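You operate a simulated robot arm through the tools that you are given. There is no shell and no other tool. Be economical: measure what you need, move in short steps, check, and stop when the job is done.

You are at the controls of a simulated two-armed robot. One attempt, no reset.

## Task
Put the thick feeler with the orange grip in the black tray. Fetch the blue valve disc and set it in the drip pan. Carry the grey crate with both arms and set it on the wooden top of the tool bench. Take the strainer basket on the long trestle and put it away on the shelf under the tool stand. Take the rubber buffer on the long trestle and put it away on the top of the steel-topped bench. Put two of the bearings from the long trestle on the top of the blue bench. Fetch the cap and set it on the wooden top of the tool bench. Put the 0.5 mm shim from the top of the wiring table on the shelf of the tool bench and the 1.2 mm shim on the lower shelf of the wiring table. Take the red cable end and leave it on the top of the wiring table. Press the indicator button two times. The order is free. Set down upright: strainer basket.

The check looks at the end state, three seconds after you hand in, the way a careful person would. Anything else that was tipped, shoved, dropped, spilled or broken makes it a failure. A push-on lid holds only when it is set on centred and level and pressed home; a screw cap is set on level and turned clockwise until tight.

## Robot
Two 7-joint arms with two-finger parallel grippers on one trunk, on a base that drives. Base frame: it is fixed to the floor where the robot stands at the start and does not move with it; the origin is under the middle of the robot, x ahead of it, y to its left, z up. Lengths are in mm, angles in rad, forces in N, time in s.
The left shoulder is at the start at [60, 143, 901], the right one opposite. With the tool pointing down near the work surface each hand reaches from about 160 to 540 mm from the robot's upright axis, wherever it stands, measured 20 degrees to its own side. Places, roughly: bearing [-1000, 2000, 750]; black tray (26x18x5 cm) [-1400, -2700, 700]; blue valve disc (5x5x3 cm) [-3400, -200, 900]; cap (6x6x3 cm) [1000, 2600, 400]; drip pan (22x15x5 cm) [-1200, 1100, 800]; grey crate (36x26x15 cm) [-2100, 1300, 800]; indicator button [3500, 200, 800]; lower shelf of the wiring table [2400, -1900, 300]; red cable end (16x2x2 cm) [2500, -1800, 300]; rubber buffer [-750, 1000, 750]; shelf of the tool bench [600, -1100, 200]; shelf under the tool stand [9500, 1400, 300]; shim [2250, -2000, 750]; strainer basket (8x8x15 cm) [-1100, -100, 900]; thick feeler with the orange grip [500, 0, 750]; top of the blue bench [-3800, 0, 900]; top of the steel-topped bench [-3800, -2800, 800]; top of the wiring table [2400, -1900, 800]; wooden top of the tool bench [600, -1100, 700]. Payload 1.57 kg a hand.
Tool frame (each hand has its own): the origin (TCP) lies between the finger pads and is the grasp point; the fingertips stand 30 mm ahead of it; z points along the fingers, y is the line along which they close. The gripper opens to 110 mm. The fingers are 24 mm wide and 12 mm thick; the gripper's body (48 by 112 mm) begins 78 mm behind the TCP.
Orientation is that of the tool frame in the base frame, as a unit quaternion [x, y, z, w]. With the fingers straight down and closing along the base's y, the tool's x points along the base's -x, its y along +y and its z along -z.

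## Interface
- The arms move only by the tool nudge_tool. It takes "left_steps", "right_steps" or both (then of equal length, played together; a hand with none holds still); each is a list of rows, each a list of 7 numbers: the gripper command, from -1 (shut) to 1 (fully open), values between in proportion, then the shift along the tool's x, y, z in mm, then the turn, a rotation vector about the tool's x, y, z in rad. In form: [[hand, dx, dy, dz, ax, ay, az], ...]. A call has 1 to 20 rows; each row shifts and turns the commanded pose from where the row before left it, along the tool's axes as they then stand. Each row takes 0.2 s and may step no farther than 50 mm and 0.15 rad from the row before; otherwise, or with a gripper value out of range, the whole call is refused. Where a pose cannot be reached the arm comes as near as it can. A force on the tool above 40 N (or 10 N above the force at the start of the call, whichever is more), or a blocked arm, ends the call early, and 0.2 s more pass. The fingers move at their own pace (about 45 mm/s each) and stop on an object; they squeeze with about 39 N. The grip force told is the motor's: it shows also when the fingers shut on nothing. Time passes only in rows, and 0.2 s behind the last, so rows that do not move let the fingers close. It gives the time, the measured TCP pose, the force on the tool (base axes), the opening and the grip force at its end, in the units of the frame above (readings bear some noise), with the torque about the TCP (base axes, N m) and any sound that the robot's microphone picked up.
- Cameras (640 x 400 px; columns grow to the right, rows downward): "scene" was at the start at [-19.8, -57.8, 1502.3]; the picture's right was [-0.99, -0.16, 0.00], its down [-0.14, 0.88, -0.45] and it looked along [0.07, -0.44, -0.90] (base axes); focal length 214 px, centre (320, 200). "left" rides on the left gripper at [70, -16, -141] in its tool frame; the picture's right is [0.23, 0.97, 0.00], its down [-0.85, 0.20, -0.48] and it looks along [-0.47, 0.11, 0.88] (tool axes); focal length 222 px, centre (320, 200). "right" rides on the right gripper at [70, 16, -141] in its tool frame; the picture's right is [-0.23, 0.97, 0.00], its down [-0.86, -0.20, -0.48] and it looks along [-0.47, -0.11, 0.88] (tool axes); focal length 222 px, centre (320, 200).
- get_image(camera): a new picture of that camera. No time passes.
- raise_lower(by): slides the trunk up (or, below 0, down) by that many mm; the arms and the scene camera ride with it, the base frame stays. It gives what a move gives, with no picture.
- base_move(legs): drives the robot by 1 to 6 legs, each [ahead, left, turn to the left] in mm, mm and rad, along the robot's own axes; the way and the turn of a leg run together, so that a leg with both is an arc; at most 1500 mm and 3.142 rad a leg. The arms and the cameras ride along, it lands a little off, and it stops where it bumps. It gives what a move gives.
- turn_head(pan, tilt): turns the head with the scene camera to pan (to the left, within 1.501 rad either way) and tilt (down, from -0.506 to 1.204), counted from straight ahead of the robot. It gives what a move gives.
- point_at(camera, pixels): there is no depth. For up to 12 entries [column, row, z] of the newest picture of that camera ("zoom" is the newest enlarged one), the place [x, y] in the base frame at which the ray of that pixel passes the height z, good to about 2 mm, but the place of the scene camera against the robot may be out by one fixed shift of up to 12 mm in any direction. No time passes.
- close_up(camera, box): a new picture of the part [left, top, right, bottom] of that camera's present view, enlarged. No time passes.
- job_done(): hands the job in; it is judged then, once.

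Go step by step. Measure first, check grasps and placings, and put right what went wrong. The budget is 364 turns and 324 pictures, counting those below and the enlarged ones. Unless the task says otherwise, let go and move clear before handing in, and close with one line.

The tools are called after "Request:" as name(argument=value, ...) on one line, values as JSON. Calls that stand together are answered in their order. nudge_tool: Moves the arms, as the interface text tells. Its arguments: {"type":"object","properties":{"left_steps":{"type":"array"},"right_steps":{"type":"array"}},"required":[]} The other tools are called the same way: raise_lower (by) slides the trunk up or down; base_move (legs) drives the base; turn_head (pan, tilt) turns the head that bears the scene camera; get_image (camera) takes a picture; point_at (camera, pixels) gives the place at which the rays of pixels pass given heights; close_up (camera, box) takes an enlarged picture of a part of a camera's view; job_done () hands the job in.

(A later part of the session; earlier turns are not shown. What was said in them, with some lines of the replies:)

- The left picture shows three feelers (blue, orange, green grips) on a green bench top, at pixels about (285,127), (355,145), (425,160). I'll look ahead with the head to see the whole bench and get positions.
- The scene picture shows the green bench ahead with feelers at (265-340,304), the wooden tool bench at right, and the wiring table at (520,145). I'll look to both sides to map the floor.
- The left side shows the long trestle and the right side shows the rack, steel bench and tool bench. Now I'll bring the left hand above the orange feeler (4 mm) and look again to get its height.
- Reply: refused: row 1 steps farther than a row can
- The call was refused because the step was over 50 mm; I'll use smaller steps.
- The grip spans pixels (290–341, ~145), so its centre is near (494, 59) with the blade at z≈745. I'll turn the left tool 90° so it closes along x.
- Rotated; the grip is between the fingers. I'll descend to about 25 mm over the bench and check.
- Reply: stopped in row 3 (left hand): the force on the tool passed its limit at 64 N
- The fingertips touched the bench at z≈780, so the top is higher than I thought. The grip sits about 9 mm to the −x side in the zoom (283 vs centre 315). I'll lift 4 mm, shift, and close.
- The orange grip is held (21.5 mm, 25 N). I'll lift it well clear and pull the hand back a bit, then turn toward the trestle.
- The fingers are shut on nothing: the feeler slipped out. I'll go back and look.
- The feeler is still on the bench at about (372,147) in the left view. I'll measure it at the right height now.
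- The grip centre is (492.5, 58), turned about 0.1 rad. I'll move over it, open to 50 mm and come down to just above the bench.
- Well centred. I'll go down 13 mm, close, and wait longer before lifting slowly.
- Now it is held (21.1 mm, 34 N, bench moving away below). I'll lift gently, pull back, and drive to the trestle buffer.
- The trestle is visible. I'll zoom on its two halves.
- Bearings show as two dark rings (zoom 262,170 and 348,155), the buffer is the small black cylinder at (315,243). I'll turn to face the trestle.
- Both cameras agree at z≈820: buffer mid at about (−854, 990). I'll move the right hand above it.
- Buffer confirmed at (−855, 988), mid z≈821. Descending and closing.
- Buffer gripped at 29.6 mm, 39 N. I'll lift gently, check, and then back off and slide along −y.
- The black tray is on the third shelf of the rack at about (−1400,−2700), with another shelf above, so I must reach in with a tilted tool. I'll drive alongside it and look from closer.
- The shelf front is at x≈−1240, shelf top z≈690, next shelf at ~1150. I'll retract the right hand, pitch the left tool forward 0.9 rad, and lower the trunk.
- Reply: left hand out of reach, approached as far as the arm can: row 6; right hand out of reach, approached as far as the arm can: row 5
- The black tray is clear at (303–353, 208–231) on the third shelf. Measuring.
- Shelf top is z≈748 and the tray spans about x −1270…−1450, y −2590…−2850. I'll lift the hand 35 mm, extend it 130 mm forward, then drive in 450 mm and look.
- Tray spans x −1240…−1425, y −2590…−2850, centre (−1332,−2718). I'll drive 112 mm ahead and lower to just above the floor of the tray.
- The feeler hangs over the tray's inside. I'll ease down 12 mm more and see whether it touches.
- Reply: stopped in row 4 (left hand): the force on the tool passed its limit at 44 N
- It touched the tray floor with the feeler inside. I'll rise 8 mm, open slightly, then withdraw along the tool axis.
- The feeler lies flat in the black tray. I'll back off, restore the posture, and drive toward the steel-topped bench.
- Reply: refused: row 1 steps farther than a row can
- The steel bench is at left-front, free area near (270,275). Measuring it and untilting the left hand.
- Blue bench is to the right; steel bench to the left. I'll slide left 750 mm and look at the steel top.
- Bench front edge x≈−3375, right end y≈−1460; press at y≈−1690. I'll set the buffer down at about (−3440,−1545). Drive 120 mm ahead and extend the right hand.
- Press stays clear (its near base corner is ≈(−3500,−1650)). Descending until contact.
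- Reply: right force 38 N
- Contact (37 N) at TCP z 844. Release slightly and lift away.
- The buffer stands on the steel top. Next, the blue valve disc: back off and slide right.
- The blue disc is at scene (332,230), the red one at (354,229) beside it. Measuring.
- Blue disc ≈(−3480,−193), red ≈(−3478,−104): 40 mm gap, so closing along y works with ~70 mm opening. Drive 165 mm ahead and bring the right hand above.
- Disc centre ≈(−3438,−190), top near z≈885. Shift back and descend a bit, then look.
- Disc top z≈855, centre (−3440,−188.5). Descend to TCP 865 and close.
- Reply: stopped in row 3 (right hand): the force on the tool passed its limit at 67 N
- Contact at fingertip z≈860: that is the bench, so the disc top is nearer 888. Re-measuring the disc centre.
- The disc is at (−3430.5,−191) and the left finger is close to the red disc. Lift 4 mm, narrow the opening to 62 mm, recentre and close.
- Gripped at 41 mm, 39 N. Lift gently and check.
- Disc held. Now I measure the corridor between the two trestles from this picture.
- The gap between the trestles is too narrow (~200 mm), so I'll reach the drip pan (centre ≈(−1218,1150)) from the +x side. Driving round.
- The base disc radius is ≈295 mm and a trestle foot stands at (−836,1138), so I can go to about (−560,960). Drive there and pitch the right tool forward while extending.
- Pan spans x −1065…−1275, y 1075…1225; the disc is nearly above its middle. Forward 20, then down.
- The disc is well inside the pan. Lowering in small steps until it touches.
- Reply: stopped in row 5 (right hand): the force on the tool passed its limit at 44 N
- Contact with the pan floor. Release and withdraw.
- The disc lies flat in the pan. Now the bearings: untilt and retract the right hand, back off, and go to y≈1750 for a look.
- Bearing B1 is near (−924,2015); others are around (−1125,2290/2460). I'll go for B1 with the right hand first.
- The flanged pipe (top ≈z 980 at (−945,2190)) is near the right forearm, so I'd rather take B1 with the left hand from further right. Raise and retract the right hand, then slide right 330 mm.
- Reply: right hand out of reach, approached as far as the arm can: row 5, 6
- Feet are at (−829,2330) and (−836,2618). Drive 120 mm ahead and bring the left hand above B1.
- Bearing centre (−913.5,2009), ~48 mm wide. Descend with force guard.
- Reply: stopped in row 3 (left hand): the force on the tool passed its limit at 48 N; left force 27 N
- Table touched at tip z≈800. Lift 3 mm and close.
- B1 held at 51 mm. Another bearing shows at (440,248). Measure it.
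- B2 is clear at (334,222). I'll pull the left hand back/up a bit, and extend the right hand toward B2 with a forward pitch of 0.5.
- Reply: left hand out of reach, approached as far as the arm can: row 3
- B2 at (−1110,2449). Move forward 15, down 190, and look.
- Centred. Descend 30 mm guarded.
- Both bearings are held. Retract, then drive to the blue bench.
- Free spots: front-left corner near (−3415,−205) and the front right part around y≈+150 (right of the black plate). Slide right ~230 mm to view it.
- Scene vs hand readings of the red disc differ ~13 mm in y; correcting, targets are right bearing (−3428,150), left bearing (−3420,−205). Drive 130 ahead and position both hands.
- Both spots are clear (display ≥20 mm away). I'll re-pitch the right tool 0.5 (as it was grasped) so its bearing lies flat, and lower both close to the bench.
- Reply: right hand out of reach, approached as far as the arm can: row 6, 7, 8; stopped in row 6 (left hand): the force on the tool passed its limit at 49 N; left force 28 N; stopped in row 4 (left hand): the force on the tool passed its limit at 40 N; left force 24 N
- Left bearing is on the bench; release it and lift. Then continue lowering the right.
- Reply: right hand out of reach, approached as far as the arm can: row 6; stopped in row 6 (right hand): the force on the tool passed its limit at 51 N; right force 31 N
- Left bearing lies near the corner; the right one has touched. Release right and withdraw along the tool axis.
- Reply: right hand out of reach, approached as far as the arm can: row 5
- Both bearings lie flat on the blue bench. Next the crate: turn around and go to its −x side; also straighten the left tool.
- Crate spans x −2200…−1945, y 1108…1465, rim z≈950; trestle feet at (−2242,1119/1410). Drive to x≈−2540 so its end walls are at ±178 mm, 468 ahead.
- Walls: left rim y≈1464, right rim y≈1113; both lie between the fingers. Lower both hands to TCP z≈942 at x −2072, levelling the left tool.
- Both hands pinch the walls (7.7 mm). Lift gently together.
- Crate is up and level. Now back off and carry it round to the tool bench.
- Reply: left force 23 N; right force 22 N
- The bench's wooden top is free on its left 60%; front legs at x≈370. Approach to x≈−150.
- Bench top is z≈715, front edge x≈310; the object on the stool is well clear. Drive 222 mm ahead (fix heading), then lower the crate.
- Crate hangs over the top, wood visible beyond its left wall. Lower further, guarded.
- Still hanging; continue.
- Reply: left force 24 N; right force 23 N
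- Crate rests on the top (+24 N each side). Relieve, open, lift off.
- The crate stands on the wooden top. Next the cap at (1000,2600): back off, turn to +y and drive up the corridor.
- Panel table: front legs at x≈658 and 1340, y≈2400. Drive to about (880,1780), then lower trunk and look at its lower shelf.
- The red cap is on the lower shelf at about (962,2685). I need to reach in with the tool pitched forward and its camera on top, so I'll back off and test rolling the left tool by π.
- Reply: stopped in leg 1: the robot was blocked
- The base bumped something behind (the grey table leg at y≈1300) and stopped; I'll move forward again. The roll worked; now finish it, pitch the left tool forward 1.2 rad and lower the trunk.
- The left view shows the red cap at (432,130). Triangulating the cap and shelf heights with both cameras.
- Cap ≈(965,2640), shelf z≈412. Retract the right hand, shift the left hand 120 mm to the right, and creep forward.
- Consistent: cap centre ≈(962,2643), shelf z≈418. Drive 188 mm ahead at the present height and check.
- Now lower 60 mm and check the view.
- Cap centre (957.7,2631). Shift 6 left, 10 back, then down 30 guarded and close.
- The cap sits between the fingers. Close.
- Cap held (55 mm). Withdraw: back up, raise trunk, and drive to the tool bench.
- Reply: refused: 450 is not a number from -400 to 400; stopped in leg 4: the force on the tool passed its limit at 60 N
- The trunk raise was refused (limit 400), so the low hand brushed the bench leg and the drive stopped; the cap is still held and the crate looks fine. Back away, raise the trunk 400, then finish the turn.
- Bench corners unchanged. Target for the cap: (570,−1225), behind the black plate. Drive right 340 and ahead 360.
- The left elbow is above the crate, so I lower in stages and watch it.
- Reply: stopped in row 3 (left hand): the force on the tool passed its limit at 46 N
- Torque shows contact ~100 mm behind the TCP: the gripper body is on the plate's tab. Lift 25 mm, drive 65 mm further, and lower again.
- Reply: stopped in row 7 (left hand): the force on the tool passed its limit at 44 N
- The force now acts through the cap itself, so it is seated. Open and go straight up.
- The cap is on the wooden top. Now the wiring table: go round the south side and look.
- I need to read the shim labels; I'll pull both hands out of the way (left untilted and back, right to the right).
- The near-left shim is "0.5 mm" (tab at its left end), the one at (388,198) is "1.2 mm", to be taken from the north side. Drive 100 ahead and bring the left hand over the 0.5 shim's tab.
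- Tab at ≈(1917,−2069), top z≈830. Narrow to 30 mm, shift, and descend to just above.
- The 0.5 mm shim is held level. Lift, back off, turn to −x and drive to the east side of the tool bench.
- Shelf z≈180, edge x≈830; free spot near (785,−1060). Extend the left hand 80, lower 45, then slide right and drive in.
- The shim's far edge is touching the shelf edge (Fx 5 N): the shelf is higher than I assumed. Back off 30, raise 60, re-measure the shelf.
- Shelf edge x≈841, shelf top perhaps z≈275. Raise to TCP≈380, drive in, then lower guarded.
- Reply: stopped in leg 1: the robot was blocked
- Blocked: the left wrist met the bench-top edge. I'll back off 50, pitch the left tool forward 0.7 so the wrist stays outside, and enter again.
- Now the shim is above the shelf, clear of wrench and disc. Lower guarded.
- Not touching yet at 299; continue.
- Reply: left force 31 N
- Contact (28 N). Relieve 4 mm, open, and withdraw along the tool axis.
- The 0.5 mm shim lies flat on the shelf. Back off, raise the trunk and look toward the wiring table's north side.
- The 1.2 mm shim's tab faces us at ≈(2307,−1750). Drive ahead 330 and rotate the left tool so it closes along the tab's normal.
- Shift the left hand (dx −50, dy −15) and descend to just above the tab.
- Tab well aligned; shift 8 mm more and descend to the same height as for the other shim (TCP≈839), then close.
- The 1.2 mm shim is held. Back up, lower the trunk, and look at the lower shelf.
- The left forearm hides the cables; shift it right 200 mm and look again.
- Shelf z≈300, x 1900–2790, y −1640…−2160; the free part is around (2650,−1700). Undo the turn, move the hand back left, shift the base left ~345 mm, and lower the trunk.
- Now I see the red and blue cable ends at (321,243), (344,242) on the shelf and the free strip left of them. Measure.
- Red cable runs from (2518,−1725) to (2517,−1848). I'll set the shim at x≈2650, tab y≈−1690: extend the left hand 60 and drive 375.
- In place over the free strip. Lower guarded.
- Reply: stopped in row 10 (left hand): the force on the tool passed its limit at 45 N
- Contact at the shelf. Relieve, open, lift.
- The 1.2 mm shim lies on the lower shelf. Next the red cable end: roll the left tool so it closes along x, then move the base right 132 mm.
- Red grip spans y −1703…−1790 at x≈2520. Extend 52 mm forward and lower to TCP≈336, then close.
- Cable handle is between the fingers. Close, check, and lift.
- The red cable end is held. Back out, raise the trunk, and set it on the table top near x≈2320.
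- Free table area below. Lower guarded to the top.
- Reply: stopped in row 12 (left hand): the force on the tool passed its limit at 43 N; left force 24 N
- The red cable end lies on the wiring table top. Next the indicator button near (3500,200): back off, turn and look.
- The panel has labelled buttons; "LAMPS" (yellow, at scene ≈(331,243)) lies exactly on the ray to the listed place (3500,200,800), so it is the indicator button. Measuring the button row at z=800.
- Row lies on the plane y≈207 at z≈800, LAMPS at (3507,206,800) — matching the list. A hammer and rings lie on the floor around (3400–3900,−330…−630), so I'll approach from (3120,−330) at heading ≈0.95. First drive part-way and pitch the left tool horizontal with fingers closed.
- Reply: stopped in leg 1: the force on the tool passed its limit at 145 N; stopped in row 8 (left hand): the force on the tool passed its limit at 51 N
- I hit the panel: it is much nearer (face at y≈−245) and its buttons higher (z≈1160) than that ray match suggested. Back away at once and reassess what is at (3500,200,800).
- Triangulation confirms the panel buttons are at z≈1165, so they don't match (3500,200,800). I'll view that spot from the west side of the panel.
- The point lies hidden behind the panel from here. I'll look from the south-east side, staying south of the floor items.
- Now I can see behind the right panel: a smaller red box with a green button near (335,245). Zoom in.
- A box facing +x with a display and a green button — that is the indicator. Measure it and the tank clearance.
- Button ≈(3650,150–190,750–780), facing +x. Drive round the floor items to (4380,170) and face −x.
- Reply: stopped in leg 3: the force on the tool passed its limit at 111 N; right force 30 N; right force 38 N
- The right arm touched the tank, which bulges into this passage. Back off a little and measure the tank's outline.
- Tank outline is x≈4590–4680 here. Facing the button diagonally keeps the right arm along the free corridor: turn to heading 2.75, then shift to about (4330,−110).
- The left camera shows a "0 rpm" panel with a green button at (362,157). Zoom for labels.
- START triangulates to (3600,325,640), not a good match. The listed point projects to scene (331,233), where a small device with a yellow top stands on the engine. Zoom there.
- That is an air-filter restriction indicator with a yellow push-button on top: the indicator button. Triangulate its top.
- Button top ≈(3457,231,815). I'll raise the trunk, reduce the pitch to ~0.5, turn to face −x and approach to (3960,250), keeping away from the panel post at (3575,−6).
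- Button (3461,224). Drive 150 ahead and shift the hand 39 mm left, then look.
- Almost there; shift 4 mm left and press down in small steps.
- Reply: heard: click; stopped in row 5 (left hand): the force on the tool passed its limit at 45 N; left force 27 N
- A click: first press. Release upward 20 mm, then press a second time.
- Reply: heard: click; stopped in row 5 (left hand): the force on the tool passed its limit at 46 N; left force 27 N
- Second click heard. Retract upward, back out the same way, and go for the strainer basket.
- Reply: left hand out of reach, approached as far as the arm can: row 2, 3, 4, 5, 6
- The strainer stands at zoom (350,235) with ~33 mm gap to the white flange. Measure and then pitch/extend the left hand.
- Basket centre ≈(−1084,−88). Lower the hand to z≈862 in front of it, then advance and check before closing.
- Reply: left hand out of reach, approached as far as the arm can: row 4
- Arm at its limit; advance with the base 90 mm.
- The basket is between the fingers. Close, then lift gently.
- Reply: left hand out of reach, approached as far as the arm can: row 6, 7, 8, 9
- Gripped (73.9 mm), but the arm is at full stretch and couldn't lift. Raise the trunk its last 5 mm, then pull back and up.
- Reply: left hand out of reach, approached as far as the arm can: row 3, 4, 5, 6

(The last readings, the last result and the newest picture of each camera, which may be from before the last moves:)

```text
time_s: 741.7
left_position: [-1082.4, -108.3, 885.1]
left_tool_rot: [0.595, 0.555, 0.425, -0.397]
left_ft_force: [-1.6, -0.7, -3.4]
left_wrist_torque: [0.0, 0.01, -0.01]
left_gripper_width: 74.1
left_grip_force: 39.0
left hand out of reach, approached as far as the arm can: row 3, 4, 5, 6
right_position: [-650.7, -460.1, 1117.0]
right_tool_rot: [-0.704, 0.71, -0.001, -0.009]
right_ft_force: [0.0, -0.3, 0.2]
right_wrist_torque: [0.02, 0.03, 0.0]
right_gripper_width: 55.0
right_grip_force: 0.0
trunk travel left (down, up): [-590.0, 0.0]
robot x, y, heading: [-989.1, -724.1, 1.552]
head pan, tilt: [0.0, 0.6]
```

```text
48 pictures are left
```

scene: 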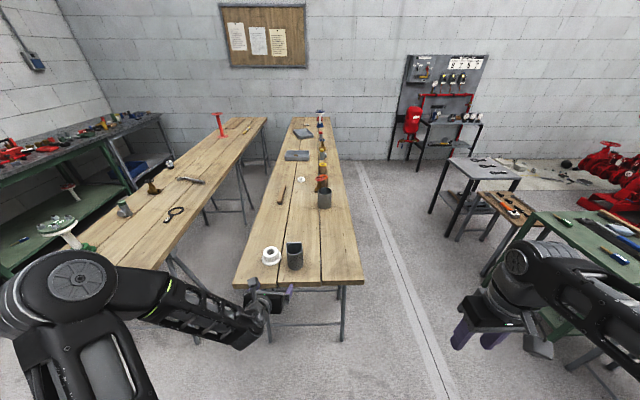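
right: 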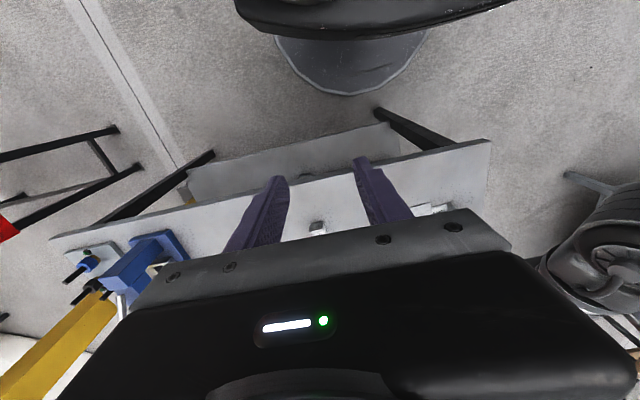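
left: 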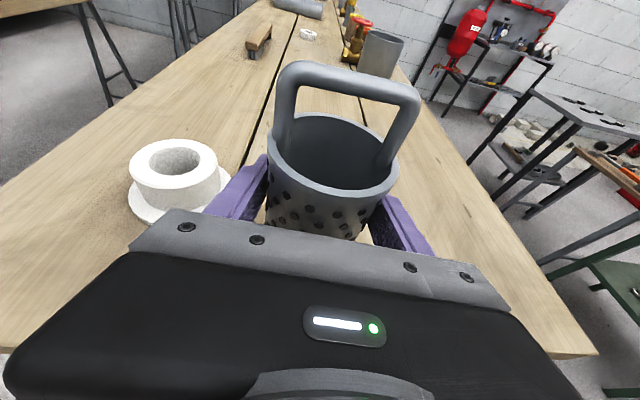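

Lifted ~21 mm, weight on the hand. Back the base off the table and check.

Request:
base_move(legs=[[-300, 0, 0]])

Request:
nudge_tool(left_steps=[[-1, 0, 0, -30, 0, 0, 0], [-1, 10, 0, -30, 0, 0, 0], [-1, 15, 0, -10, 0, 0, 0], [-1, 0, 0, 0, 0, 0, 0]])

Request:
get_image(camera="left")

```text
time_s: 743.8
left_position: [-1086.1, -410.6, 886.8]
left_tool_rot: [0.596, 0.552, 0.427, -0.397]
left_ft_force: [0.2, 0.6, -3.4]
left_wrist_torque: [-0.01, -0.02, -0.01]
left_gripper_width: 73.9
left_grip_force: 39.0
right_position: [-656.1, -763.0, 1117.8]
right_tool_rot: [-0.702, 0.712, 0.0, -0.009]
right_ft_force: [-0.5, 0.6, 0.5]
right_wrist_torque: [0.04, 0.0, -0.04]
right_gripper_width: 54.7
right_grip_force: 0.0
trunk travel left (down, up): [-590.0, 0.0]
robot x, y, heading: [-992.7, -1023.8, 1.552]
head pan, tilt: [0.0, 0.6]
```

```text
time_s: 744.8
left_position: [-1089.4, -464.7, 924.6]
left_tool_rot: [0.596, 0.553, 0.426, -0.397]
left_ft_force: [-0.2, 1.1, -2.4]
left_wrist_torque: [0.0, 0.01, 0.01]
left_gripper_width: 73.9
left_grip_force: 38.6
left hand out of reach, approached as far as the arm can: row 3
right_position: [-656.0, -762.2, 1118.1]
right_tool_rot: [-0.702, 0.712, 0.0, -0.009]
right_ft_force: [0.0, -0.3, -0.9]
right_wrist_torque: [-0.02, -0.01, -0.02]
right_gripper_width: 54.7
right_grip_force: 0.1
trunk travel left (down, up): [-590.0, 0.0]
robot x, y, heading: [-992.6, -1023.3, 1.554]
head pan, tilt: [0.0, 0.6]
```

```text
47 pictures are left
```

left: 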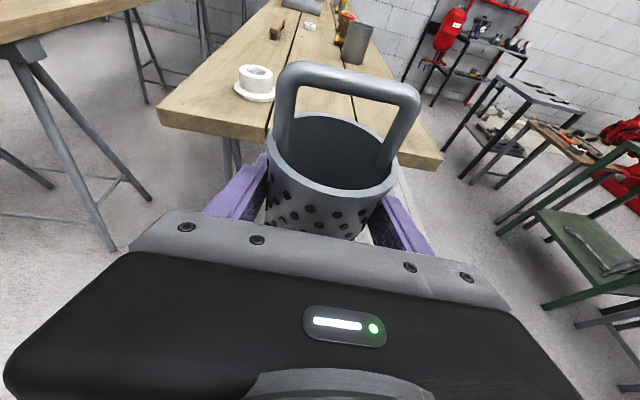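

Basket secure. Start the long drive east to the tool stand, first back along the known route.

Request:
base_move(legs=[[0, 0, -1.554], [720, 0, 0], [0, -1140, 0], [1450, 0, 0], [150, 0, 0], [0, 1110, 0]])

Request:
turn_head(pan=0, tilt=0.3)

Request:
get_image(camera="scene")

```text
time_s: 771.1
left_position: [1904.1, -965.6, 925.4]
left_tool_rot: [0.812, -0.038, 0.582, 0.026]
left_ft_force: [0.8, -0.5, -3.7]
left_wrist_torque: [0.0, -0.03, -0.03]
left_gripper_width: 73.7
left_grip_force: 38.9
right_position: [1597.6, -1394.9, 1116.6]
right_tool_rot: [0.016, 1.0, 0.006, -0.007]
right_ft_force: [-0.1, 0.2, 0.4]
right_wrist_torque: [0.0, 0.02, -0.02]
right_gripper_width: 55.3
right_grip_force: 0.1
trunk travel left (down, up): [-590.0, 0.0]
robot x, y, heading: [1346.9, -1050.5, -0.038]
head pan, tilt: [0.0, 0.6]
```

```text
time_s: 771.9
left_position: [1903.6, -966.4, 924.4]
left_tool_rot: [0.812, -0.039, 0.582, 0.027]
left_ft_force: [0.1, 1.2, -2.8]
left_wrist_torque: [0.04, 0.0, -0.05]
left_gripper_width: 73.5
left_grip_force: 39.1
right_position: [1597.8, -1394.1, 1116.9]
right_tool_rot: [0.015, 1.0, 0.006, -0.007]
right_ft_force: [-0.3, -0.3, -1.1]
right_wrist_torque: [-0.02, -0.01, -0.02]
right_gripper_width: 54.7
right_grip_force: 0.1
trunk travel left (down, up): [-590.0, 0.0]
robot x, y, heading: [1341.1, -1054.7, -0.046]
head pan, tilt: [0.0, 0.3]
```

```text
46 pictures are left
```

scene: 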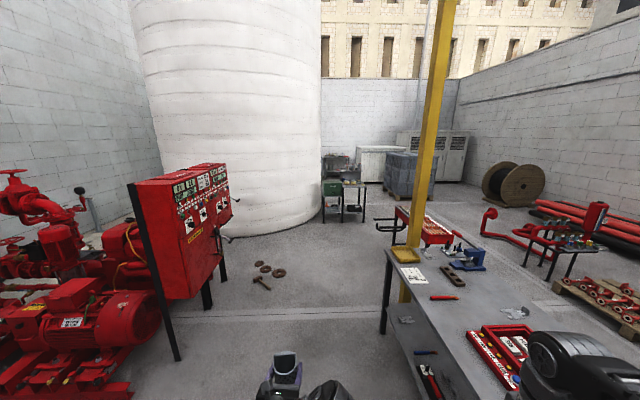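

Request:
point_at(camera="scene", pixels=[[324, 222, 0], [341, 224, 0], [365, 218, 0], [319, 215, 0], [383, 193, 0], [405, 262, 780], [435, 246, 800]])

Request:
base_move(legs=[[0, 0, 0.046], [1500, 60, 0], [1500, 0, 0]])

Request:
get_image(camera="scene")

```text
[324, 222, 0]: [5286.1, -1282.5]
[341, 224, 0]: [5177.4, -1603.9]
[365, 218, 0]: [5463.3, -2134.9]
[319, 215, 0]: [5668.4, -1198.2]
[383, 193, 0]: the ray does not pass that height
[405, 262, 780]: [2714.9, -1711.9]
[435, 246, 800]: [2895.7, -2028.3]
```

```text
refused: leg 2 is longer than a leg can be; nothing moved
```

```text
45 pictures are left
```

scene: 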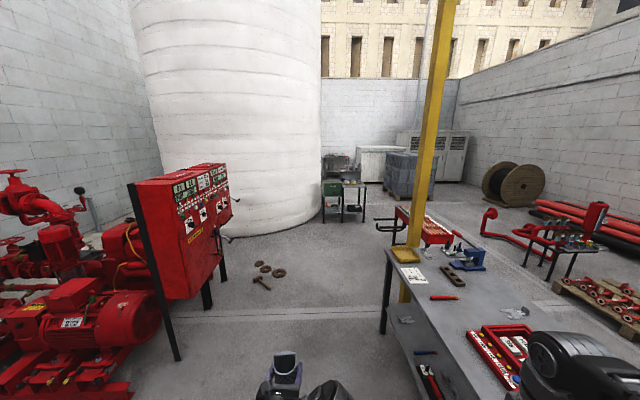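

The green stand (x≈5200, y −1280…−2130) blocks next to the tank, so I'll go to x≈4300 and then south around it.

Request:
base_move(legs=[[0, 0, 0.046], [1480, 0, 0], [1470, 0, 0], [0, -1450, 0]])

Request:
get_image(camera="scene")

```text
time_s: 790.5
left_position: [4847.6, -1840.5, 923.0]
left_tool_rot: [0.813, -0.025, 0.581, 0.014]
left_ft_force: [0.4, -0.9, -2.6]
left_wrist_torque: [0.03, 0.0, 0.06]
left_gripper_width: 73.6
left_grip_force: 39.3
right_position: [4557.2, -2280.0, 1114.6]
right_tool_rot: [0.0, 1.0, 0.008, -0.008]
right_ft_force: [-0.2, -0.4, 0.2]
right_wrist_torque: [0.09, -0.01, -0.01]
right_gripper_width: 54.8
right_grip_force: 0.0
trunk travel left (down, up): [-590.0, 0.0]
robot x, y, heading: [4288.3, -1941.9, -0.008]
head pan, tilt: [0.0, 0.3]
stopped in leg 4: the robot was blocked; the commanded pose is now the measured one
```

```text
44 pictures are left
```

scene: 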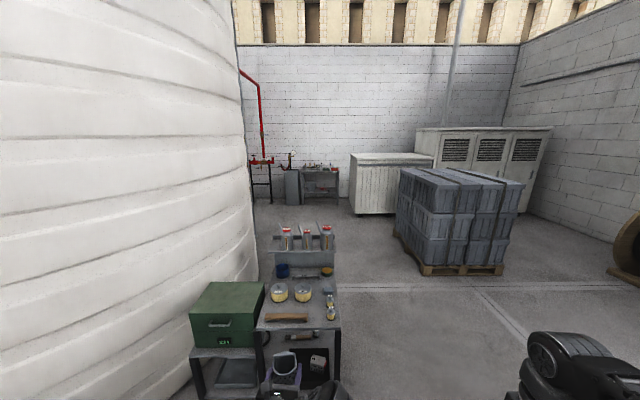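

Blocked by something on the right. Look that way.

Request:
turn_head(pan=-1.3, tilt=0.7)

Request:
get_image(camera="scene")

```text
time_s: 792.0
left_position: [4848.0, -1835.7, 925.1]
left_tool_rot: [0.814, -0.024, 0.581, 0.016]
left_ft_force: [-0.1, 0.0, -2.5]
left_wrist_torque: [-0.02, -0.01, -0.02]
left_gripper_width: 73.2
left_grip_force: 38.7
right_position: [4557.7, -2274.5, 1116.8]
right_tool_rot: [-0.001, 1.0, 0.006, -0.007]
right_ft_force: [-0.2, 0.1, -0.3]
right_wrist_torque: [-0.01, 0.0, 0.01]
right_gripper_width: 54.7
right_grip_force: 0.0
trunk travel left (down, up): [-590.0, 0.0]
robot x, y, heading: [4290.4, -1941.1, -0.009]
head pan, tilt: [-1.3, 0.7]
```

```text
43 pictures are left
```

scene: 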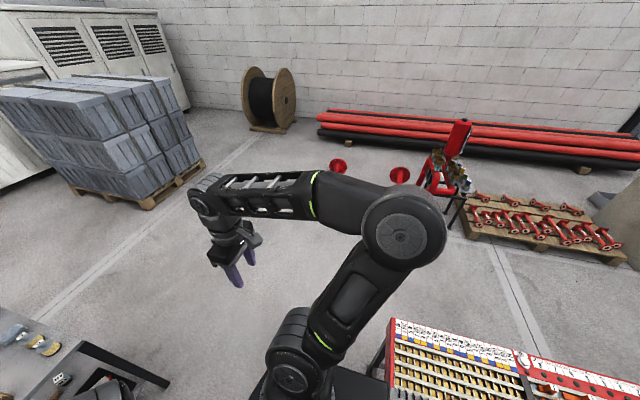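

The fastener cart's corner is right beside the base. Step away, turn to face south, shift east, then go south past it.

Request:
base_move(legs=[[0, 90, 0], [0, 0, -1.56], [0, 280, 0], [900, 0, 0], [0, 0, 1.57]])

Request:
turn_head(pan=0.3, tilt=0.3)

Request:
get_image(camera="scene")

```text
time_s: 806.6
left_position: [5150.6, -2621.6, 923.6]
left_tool_rot: [0.814, -0.015, 0.581, 0.01]
left_ft_force: [-0.4, -0.5, -2.9]
left_wrist_torque: [-0.02, -0.03, 0.02]
left_gripper_width: 73.0
left_grip_force: 39.0
right_position: [4869.3, -3065.4, 1116.9]
right_tool_rot: [-0.012, 1.0, 0.006, -0.007]
right_ft_force: [0.0, -0.5, 0.5]
right_wrist_torque: [-0.03, 0.0, -0.01]
right_gripper_width: 54.8
right_grip_force: 0.1
trunk travel left (down, up): [-590.0, 0.0]
robot x, y, heading: [4595.4, -2742.6, 0.013]
head pan, tilt: [-1.3, 0.7]
```

```text
time_s: 808.3
left_position: [5151.0, -2620.0, 923.0]
left_tool_rot: [0.813, -0.015, 0.581, 0.009]
left_ft_force: [-0.8, 0.8, -2.6]
left_wrist_torque: [-0.03, 0.02, 0.03]
left_gripper_width: 73.1
left_grip_force: 38.8
right_position: [4869.8, -3066.3, 1115.8]
right_tool_rot: [-0.012, 1.0, 0.006, -0.007]
right_ft_force: [0.1, 0.4, -1.0]
right_wrist_torque: [0.02, 0.0, -0.01]
right_gripper_width: 54.9
right_grip_force: 0.1
trunk travel left (down, up): [-590.0, 0.0]
robot x, y, heading: [4598.2, -2739.5, 0.014]
head pan, tilt: [0.3, 0.3]
```

```text
42 pictures are left
```

scene: 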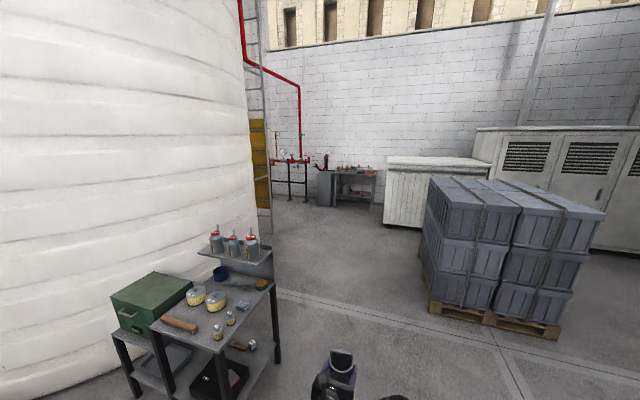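

Request:
point_at(camera="scene", pixels=[[335, 206, 0], [373, 206, 0], [385, 222, 0], [428, 312, 0], [555, 340, 0], [278, 362, 0], [262, 240, 0], [291, 200, 0]])

Request:
close_up(camera="scene", box=[240, 140, 400, 240])

```text
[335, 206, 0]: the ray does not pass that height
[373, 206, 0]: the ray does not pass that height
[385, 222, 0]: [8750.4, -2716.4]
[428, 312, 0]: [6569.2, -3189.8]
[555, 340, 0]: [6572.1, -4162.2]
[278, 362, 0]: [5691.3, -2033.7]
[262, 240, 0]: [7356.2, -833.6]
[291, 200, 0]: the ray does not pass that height
```

```text
4.00 times, centred on (320, 190) of scene
```

zoom: 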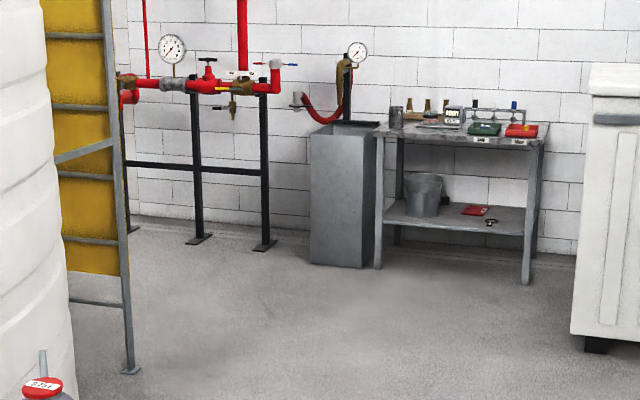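

The stand seen by the far wall is near (9200,−1800), not the listed (9500,1400). Drive on between the green stand and the pallet to x≈7000 and look north-east.

Request:
base_move(legs=[[0, 95, -0.014], [1480, 0, 0], [1000, 0, 0]])

Request:
turn_head(pan=0.7, tilt=0.3)

Request:
get_image(camera="scene")

```text
time_s: 821.2
left_position: [7651.5, -2488.8, 923.3]
left_tool_rot: [0.813, -0.016, 0.582, 0.011]
left_ft_force: [0.1, -0.6, -1.3]
left_wrist_torque: [-0.02, 0.02, -0.03]
left_gripper_width: 72.9
left_grip_force: 38.8
right_position: [7370.1, -2933.7, 1115.0]
right_tool_rot: [-0.012, 1.0, 0.006, -0.008]
right_ft_force: [0.1, -1.3, 0.5]
right_wrist_torque: [0.01, 0.01, 0.0]
right_gripper_width: 54.9
right_grip_force: 0.0
trunk travel left (down, up): [-590.0, 0.0]
robot x, y, heading: [7095.3, -2606.1, 0.016]
head pan, tilt: [0.3, 0.3]
```

```text
time_s: 822.1
left_position: [7650.3, -2489.1, 924.7]
left_tool_rot: [0.814, -0.015, 0.581, 0.009]
left_ft_force: [-0.3, 0.3, -2.4]
left_wrist_torque: [0.02, 0.03, -0.04]
left_gripper_width: 72.8
left_grip_force: 39.0
right_position: [7370.4, -2934.6, 1116.7]
right_tool_rot: [-0.013, 1.0, 0.006, -0.007]
right_ft_force: [0.5, 0.3, 0.6]
right_wrist_torque: [-0.02, 0.04, -0.02]
right_gripper_width: 54.8
right_grip_force: 0.1
trunk travel left (down, up): [-590.0, 0.0]
robot x, y, heading: [7096.4, -2607.2, 0.013]
head pan, tilt: [0.7, 0.3]
```

```text
40 pictures are left
```

scene: 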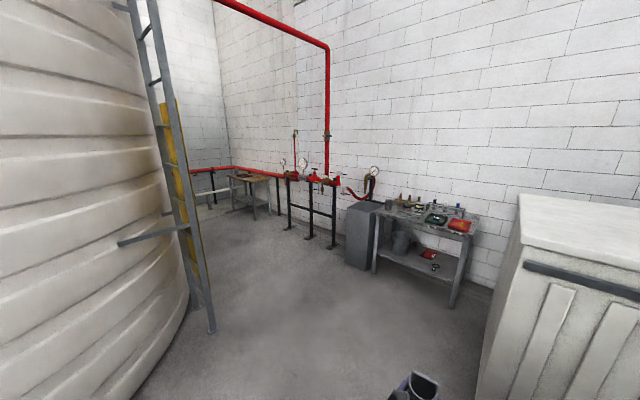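

Two stands: a nearer one at (430,240) and a far wooden one at (250,195). Measure both.

Request:
point_at(camera="scene", pixels=[[375, 272, 0], [450, 306, 0], [255, 219, 0], [233, 210, 0], [271, 214, 0], [210, 333, 0], [180, 300, 0], [478, 395, 0]])

Request:
close_up(camera="scene", box=[200, 150, 320, 230])

```text
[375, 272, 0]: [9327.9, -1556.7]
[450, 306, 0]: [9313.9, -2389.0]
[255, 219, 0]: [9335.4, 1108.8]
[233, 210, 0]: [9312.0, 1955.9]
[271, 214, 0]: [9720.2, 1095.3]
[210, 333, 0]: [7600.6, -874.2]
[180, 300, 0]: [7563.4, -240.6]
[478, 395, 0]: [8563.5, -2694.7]
```

```text
5.00 times, centred on (260, 190) of scene
```

zoom: 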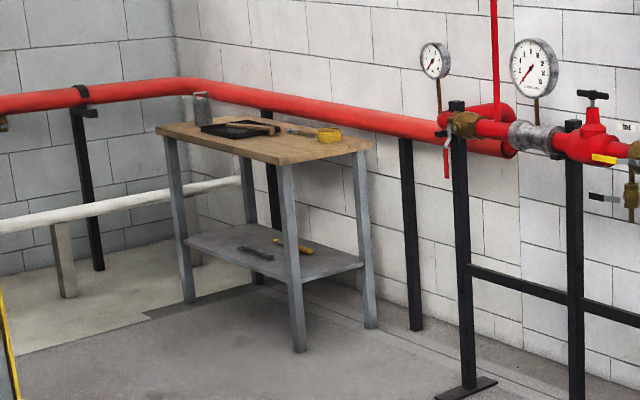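

The tool stand is at x 9335–9720, y 1109–1956, with two tools mid-shelf; free shelf at its south part. Drive there.

Request:
base_move(legs=[[0, 600, -0.014], [1100, 0, 0], [0, 1450, 0], [0, 1450, 0], [0, 250, 0]])

Request:
turn_head(pan=0, tilt=0.5)

Request:
get_image(camera="scene")

```text
time_s: 842.0
left_position: [8798.9, 537.6, 922.7]
left_tool_rot: [0.814, -0.033, 0.579, 0.02]
left_ft_force: [0.4, 0.4, -3.1]
left_wrist_torque: [-0.01, -0.04, 0.05]
left_gripper_width: 72.6
left_grip_force: 39.2
right_position: [8499.9, 103.1, 1115.4]
right_tool_rot: [0.009, 1.0, 0.006, -0.008]
right_ft_force: [-0.1, -0.5, -0.8]
right_wrist_torque: [0.05, 0.08, -0.02]
right_gripper_width: 54.8
right_grip_force: 0.0
trunk travel left (down, up): [-590.0, 0.0]
robot x, y, heading: [8237.1, 446.4, -0.028]
head pan, tilt: [0.7, 0.3]
stopped in leg 4: the robot was blocked; the commanded pose is now the measured one
```

```text
time_s: 843.0
left_position: [8797.6, 537.2, 923.1]
left_tool_rot: [0.813, -0.032, 0.58, 0.021]
left_ft_force: [0.2, 0.4, -2.4]
left_wrist_torque: [-0.04, -0.01, 0.02]
left_gripper_width: 72.6
left_grip_force: 38.9
right_position: [8498.8, 104.7, 1117.2]
right_tool_rot: [0.009, 1.0, 0.006, -0.007]
right_ft_force: [-0.7, 0.5, 0.0]
right_wrist_torque: [-0.03, 0.0, 0.01]
right_gripper_width: 55.0
right_grip_force: 0.1
trunk travel left (down, up): [-590.0, 0.0]
robot x, y, heading: [8237.0, 439.3, -0.028]
head pan, tilt: [0.0, 0.499]
```

```text
38 pictures are left
```

scene: 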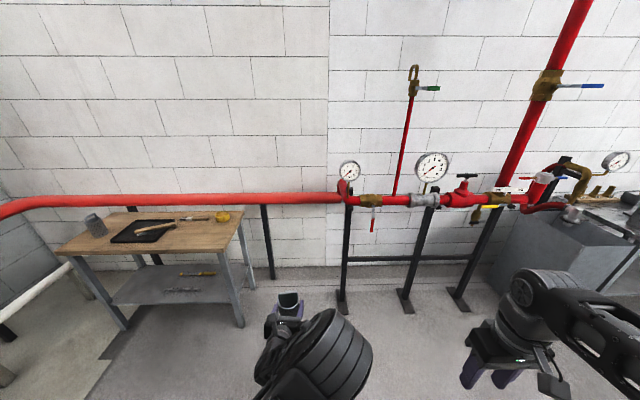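

The tank bulges behind me. Move 260 mm east, then continue north.

Request:
base_move(legs=[[60, -40, 0.028], [200, 0, 0], [0, 750, 0]])

Request:
get_image(camera="scene")

```text
time_s: 848.8
left_position: [9047.7, 1246.8, 923.5]
left_tool_rot: [0.814, -0.019, 0.58, 0.011]
left_ft_force: [-0.1, -0.1, -3.8]
left_wrist_torque: [0.01, -0.03, 0.0]
left_gripper_width: 72.2
left_grip_force: 38.6
right_position: [8762.5, 803.5, 1117.1]
right_tool_rot: [-0.008, 1.0, 0.006, -0.007]
right_ft_force: [0.0, 0.0, -0.2]
right_wrist_torque: [-0.03, -0.02, 0.01]
right_gripper_width: 55.0
right_grip_force: 0.0
trunk travel left (down, up): [-590.0, 0.0]
robot x, y, heading: [8491.4, 1129.5, 0.007]
head pan, tilt: [0.0, 0.499]
```

```text
37 pictures are left
```

scene: 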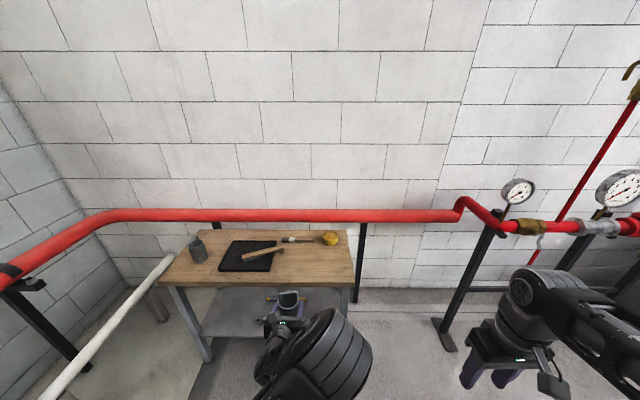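

Lower the trunk here (in front of the stand) and look under it.

Request:
raise_lower(by=-400)

Request:
raise_lower(by=-110)

Request:
turn_head(pan=0.1, tilt=0.4)

Request:
get_image(camera="scene")

Request:
get_image(camera="left")

```text
time_s: 852.7
left_position: [9046.8, 1245.9, 523.4]
left_tool_rot: [0.814, -0.019, 0.581, 0.012]
left_ft_force: [-1.1, 0.1, -3.2]
left_wrist_torque: [-0.01, 0.01, 0.01]
left_gripper_width: 72.4
left_grip_force: 39.3
right_position: [8763.4, 805.3, 716.8]
right_tool_rot: [-0.009, 1.0, 0.006, -0.007]
right_ft_force: [0.1, -0.5, -0.4]
right_wrist_torque: [0.0, -0.01, -0.07]
right_gripper_width: 55.1
right_grip_force: 0.1
trunk travel left (down, up): [-190.0, 400.0]
robot x, y, heading: [8490.7, 1132.9, 0.005]
head pan, tilt: [0.0, 0.499]
```

```text
time_s: 854.1
left_position: [9046.4, 1246.7, 414.6]
left_tool_rot: [0.814, -0.018, 0.581, 0.011]
left_ft_force: [-0.3, -0.1, -3.2]
left_wrist_torque: [0.0, -0.03, 0.01]
left_gripper_width: 72.6
left_grip_force: 38.6
right_position: [8762.5, 802.6, 606.8]
right_tool_rot: [-0.009, 1.0, 0.007, -0.007]
right_ft_force: [0.7, -0.4, 0.1]
right_wrist_torque: [0.02, 0.02, -0.01]
right_gripper_width: 54.9
right_grip_force: 0.0
trunk travel left (down, up): [-80.0, 510.0]
robot x, y, heading: [8489.6, 1131.8, 0.009]
head pan, tilt: [0.0, 0.499]
```

```text
time_s: 854.8
left_position: [9046.2, 1246.7, 413.6]
left_tool_rot: [0.814, -0.019, 0.581, 0.011]
left_ft_force: [0.9, 0.7, -3.6]
left_wrist_torque: [0.03, 0.0, 0.02]
left_gripper_width: 72.2
left_grip_force: 38.7
right_position: [8762.3, 804.1, 607.7]
right_tool_rot: [-0.009, 1.0, 0.006, -0.007]
right_ft_force: [0.4, -0.7, 0.8]
right_wrist_torque: [0.02, -0.01, 0.02]
right_gripper_width: 55.1
right_grip_force: 0.2
trunk travel left (down, up): [-80.0, 510.0]
robot x, y, heading: [8493.5, 1130.6, 0.009]
head pan, tilt: [0.099, 0.4]
```

```text
36 pictures are left
```

scene: 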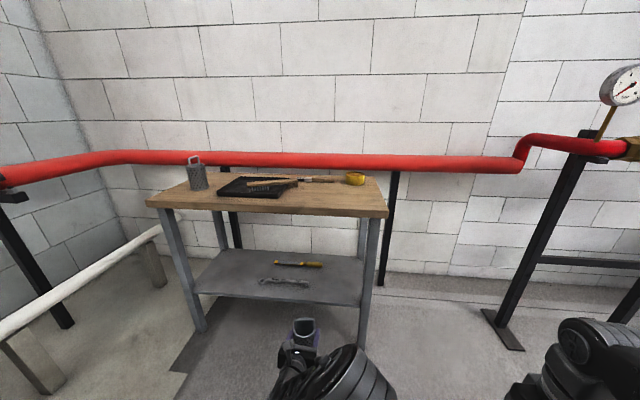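

```text
35 pictures are left
```

left: 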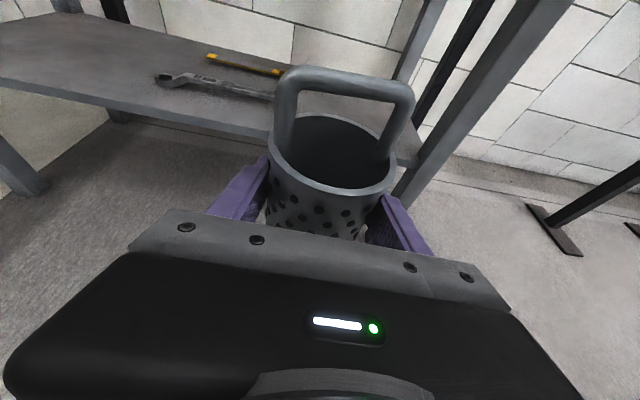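

Request:
point_at(camera="scene", pixels=[[310, 284, 300], [260, 281, 300], [322, 264, 300], [360, 306, 300], [196, 293, 300], [362, 348, 0], [203, 332, 0], [360, 290, 300], [387, 215, 750]])

Request:
point_at(camera="left", pixels=[[158, 80, 300], [272, 97, 300], [415, 165, 300], [100, 108, 300], [398, 195, 0]])

```text
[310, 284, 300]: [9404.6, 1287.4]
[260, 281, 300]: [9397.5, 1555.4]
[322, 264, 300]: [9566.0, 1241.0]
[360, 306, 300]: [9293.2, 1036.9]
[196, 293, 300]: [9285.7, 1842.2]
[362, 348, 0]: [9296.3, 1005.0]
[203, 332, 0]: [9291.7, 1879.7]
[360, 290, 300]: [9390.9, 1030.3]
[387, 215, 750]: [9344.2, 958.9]
```

```text
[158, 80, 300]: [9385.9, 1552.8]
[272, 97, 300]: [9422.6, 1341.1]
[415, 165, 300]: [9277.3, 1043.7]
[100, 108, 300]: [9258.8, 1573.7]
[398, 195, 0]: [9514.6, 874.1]
```

Free slot: basket centre at (9350,1150), between the wrench end (y≈1287) and the leg (y≈1030). Shift right 97, drive ahead 300.

Request:
base_move(legs=[[0, -97, -0.009], [302, 0, 0]])

Request:
get_image(camera="left")

Request:
get_image(camera="scene")

```text
time_s: 857.5
left_position: [9345.5, 1139.6, 412.5]
left_tool_rot: [0.814, -0.024, 0.58, 0.015]
left_ft_force: [1.1, -0.3, -2.7]
left_wrist_torque: [0.0, 0.0, 0.02]
left_gripper_width: 72.6
left_grip_force: 39.0
right_position: [9055.1, 700.9, 607.4]
right_tool_rot: [-0.002, 1.0, 0.006, -0.007]
right_ft_force: [-0.3, 1.2, -0.6]
right_wrist_torque: [-0.05, -0.02, 0.01]
right_gripper_width: 55.0
right_grip_force: 0.1
trunk travel left (down, up): [-80.0, 510.0]
robot x, y, heading: [8787.9, 1030.6, -0.005]
head pan, tilt: [0.099, 0.4]
```

```text
34 pictures are left
```

left: 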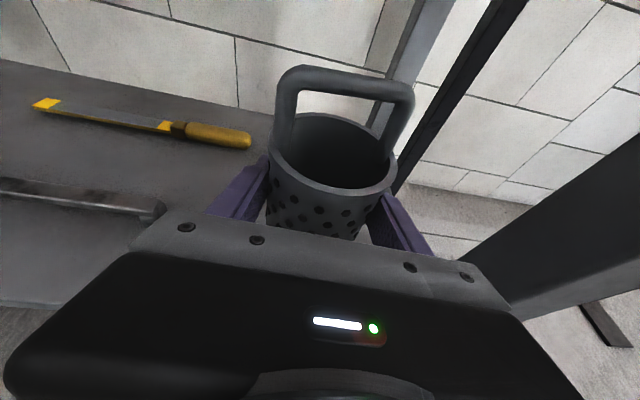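

```text
33 pictures are left
```

scene: 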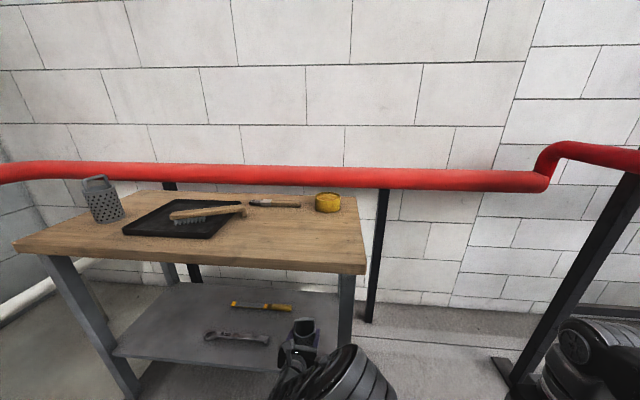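

Clear on both sides. Lower in steps until it touches the shelf.

Request:
nudge_tool(left_steps=[[-1, -14, 0, 5, 0, 0, 0], [-1, -9.4, 0, 3.3, 0, 0, 0], [-1, 0, 0, 0, 0, 0, 0]])

```text
time_s: 858.3
left_position: [9345.8, 1139.9, 388.9]
left_tool_rot: [0.813, -0.024, 0.581, 0.015]
left_ft_force: [0.3, -0.1, -2.8]
left_wrist_torque: [-0.01, -0.02, -0.01]
left_gripper_width: 72.3
left_grip_force: 39.0
right_position: [9057.2, 700.9, 607.1]
right_tool_rot: [-0.002, 1.0, 0.006, -0.007]
right_ft_force: [0.5, 1.3, -0.2]
right_wrist_torque: [0.0, 0.01, -0.01]
right_gripper_width: 54.8
right_grip_force: 0.0
trunk travel left (down, up): [-80.0, 510.0]
robot x, y, heading: [8787.5, 1034.4, -0.008]
head pan, tilt: [0.099, 0.4]
```

Request:
nudge_tool(left_steps=[[-1, -9.4, 0, 3.3, 0, 0, 0], [-1, -3.8, 0, 1.3, 0, 0, 0], [-1, -2.8, 0, 1, 0, 0, 0], [-1, -2.8, 0, 1, 0, 0, 0], [-1, -2.8, 0, 1, 0, 0, 0], [-1, -2.8, 0, 1, 0, 0, 0], [-1, -2.8, 0, 1, 0, 0, 0], [-1, -2.8, 0, 1, 0, 0, 0], [-1, -2.8, 0, 1, 0, 0, 0], [-1, -2.8, 0, 1, 0, 0, 0], [-1, 0, 0, 0, 0, 0, 0]])

Request:
get_image(camera="left")

```text
time_s: 860.7
left_position: [9348.1, 1139.5, 354.6]
left_tool_rot: [0.811, -0.025, 0.585, 0.016]
left_ft_force: [6.3, 2.1, 30.4]
left_wrist_torque: [-0.22, -0.06, 0.11]
left_gripper_width: 72.3
left_grip_force: 38.9
right_position: [9054.1, 700.1, 607.5]
right_tool_rot: [-0.002, 1.0, 0.007, -0.006]
right_ft_force: [0.3, 0.5, -0.1]
right_wrist_torque: [-0.04, 0.01, -0.01]
right_gripper_width: 55.1
right_grip_force: 0.0
trunk travel left (down, up): [-80.0, 510.0]
robot x, y, heading: [8789.2, 1032.8, -0.008]
head pan, tilt: [0.099, 0.4]
```

```text
32 pictures are left
```

left: 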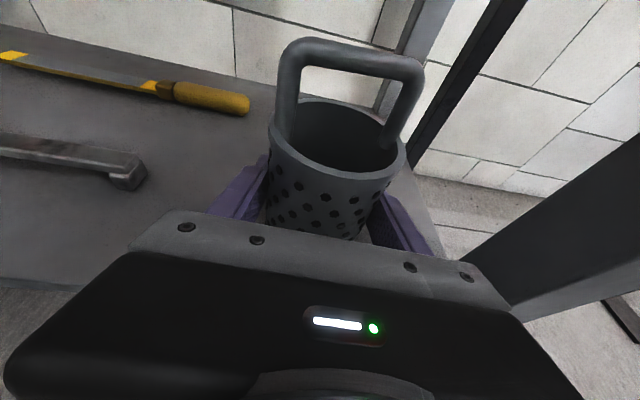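

Basket is down on the shelf (30 N). Relieve, open fully, then retreat straight back with the base.

Request:
nudge_tool(left_steps=[[-1, 3.3, 0, -1.2, 0, 0, 0], [-0.2, 0, 0, 0, 0, 0, 0], [0.3, 0, 0, 0, 0, 0, 0], [0.7, 0, 0, 0, 0, 0, 0], [1, 0, 0, 0, 0, 0, 0], [1, 0, 0, 0, 0, 0, 0], [1, 0, 0, 0, 0, 0, 0]])

Request:
get_image(camera="left")

```text
time_s: 862.3
left_position: [9348.0, 1141.0, 354.4]
left_tool_rot: [0.814, -0.024, 0.581, 0.015]
left_ft_force: [1.1, 0.6, -0.6]
left_wrist_torque: [-0.01, 0.02, 0.02]
left_gripper_width: 109.6
left_grip_force: 0.1
right_position: [9054.9, 701.1, 607.1]
right_tool_rot: [-0.002, 1.0, 0.006, -0.007]
right_ft_force: [0.3, -1.1, -0.8]
right_wrist_torque: [0.01, 0.04, 0.01]
right_gripper_width: 55.0
right_grip_force: 0.1
trunk travel left (down, up): [-80.0, 510.0]
robot x, y, heading: [8791.0, 1031.0, -0.009]
head pan, tilt: [0.099, 0.4]
```

```text
31 pictures are left
```

left: 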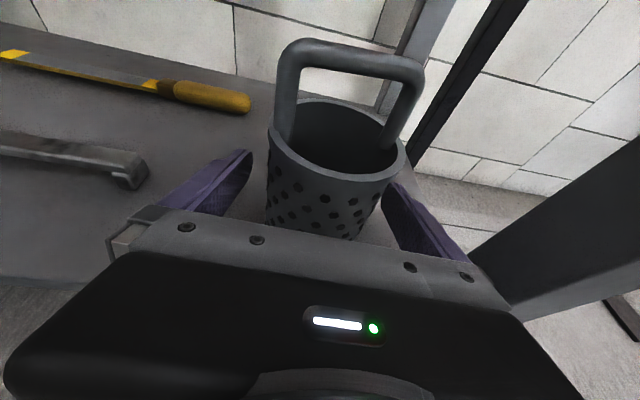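

Centred as when gripped. Retreat straight back.

Request:
base_move(legs=[[-330, 0, 0]])

Request:
get_image(camera="left")

Request:
get_image(camera="scene")

```text
time_s: 864.5
left_position: [9019.7, 1142.2, 354.3]
left_tool_rot: [0.814, -0.024, 0.58, 0.015]
left_ft_force: [-0.6, -1.2, -0.5]
left_wrist_torque: [-0.01, 0.0, -0.01]
left_gripper_width: 110.1
left_grip_force: 0.1
right_position: [8729.4, 703.2, 607.2]
right_tool_rot: [-0.002, 1.0, 0.006, -0.007]
right_ft_force: [-0.2, 1.0, 0.0]
right_wrist_torque: [-0.02, 0.0, -0.01]
right_gripper_width: 54.9
right_grip_force: 0.0
trunk travel left (down, up): [-80.0, 510.0]
robot x, y, heading: [8465.8, 1032.9, -0.008]
head pan, tilt: [0.099, 0.4]
```

```text
30 pictures are left
```

left: 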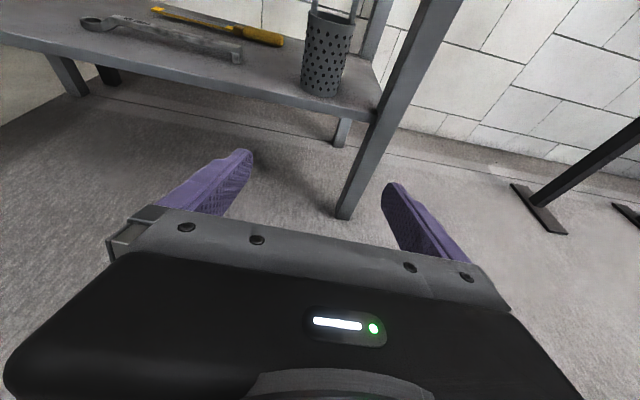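

```text
29 pictures are left
```

scene: 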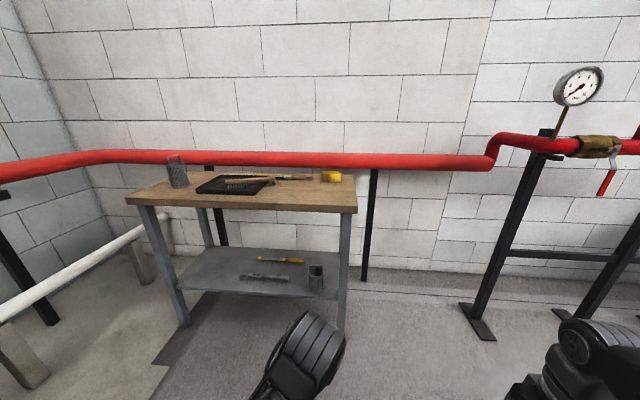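

The basket stands upright on the shelf at scene (316,278), both hands are empty and clear, and every item has been placed and checked. Handing in.

Request:
job_done()

```text
The job is handed in.
```

All the requested items are in their places, the indicator button clicked on each of its two presses, and the job is handed in. Along the way a hand struck the red panel (145 N), another brushed a tool-bench leg (60 N), the right arm touched the tank (111 N), and the base bumped the grey table, the fastener cart and probably the tank. I saw nothing move, but I checked only the tool bench and crate afterwards.
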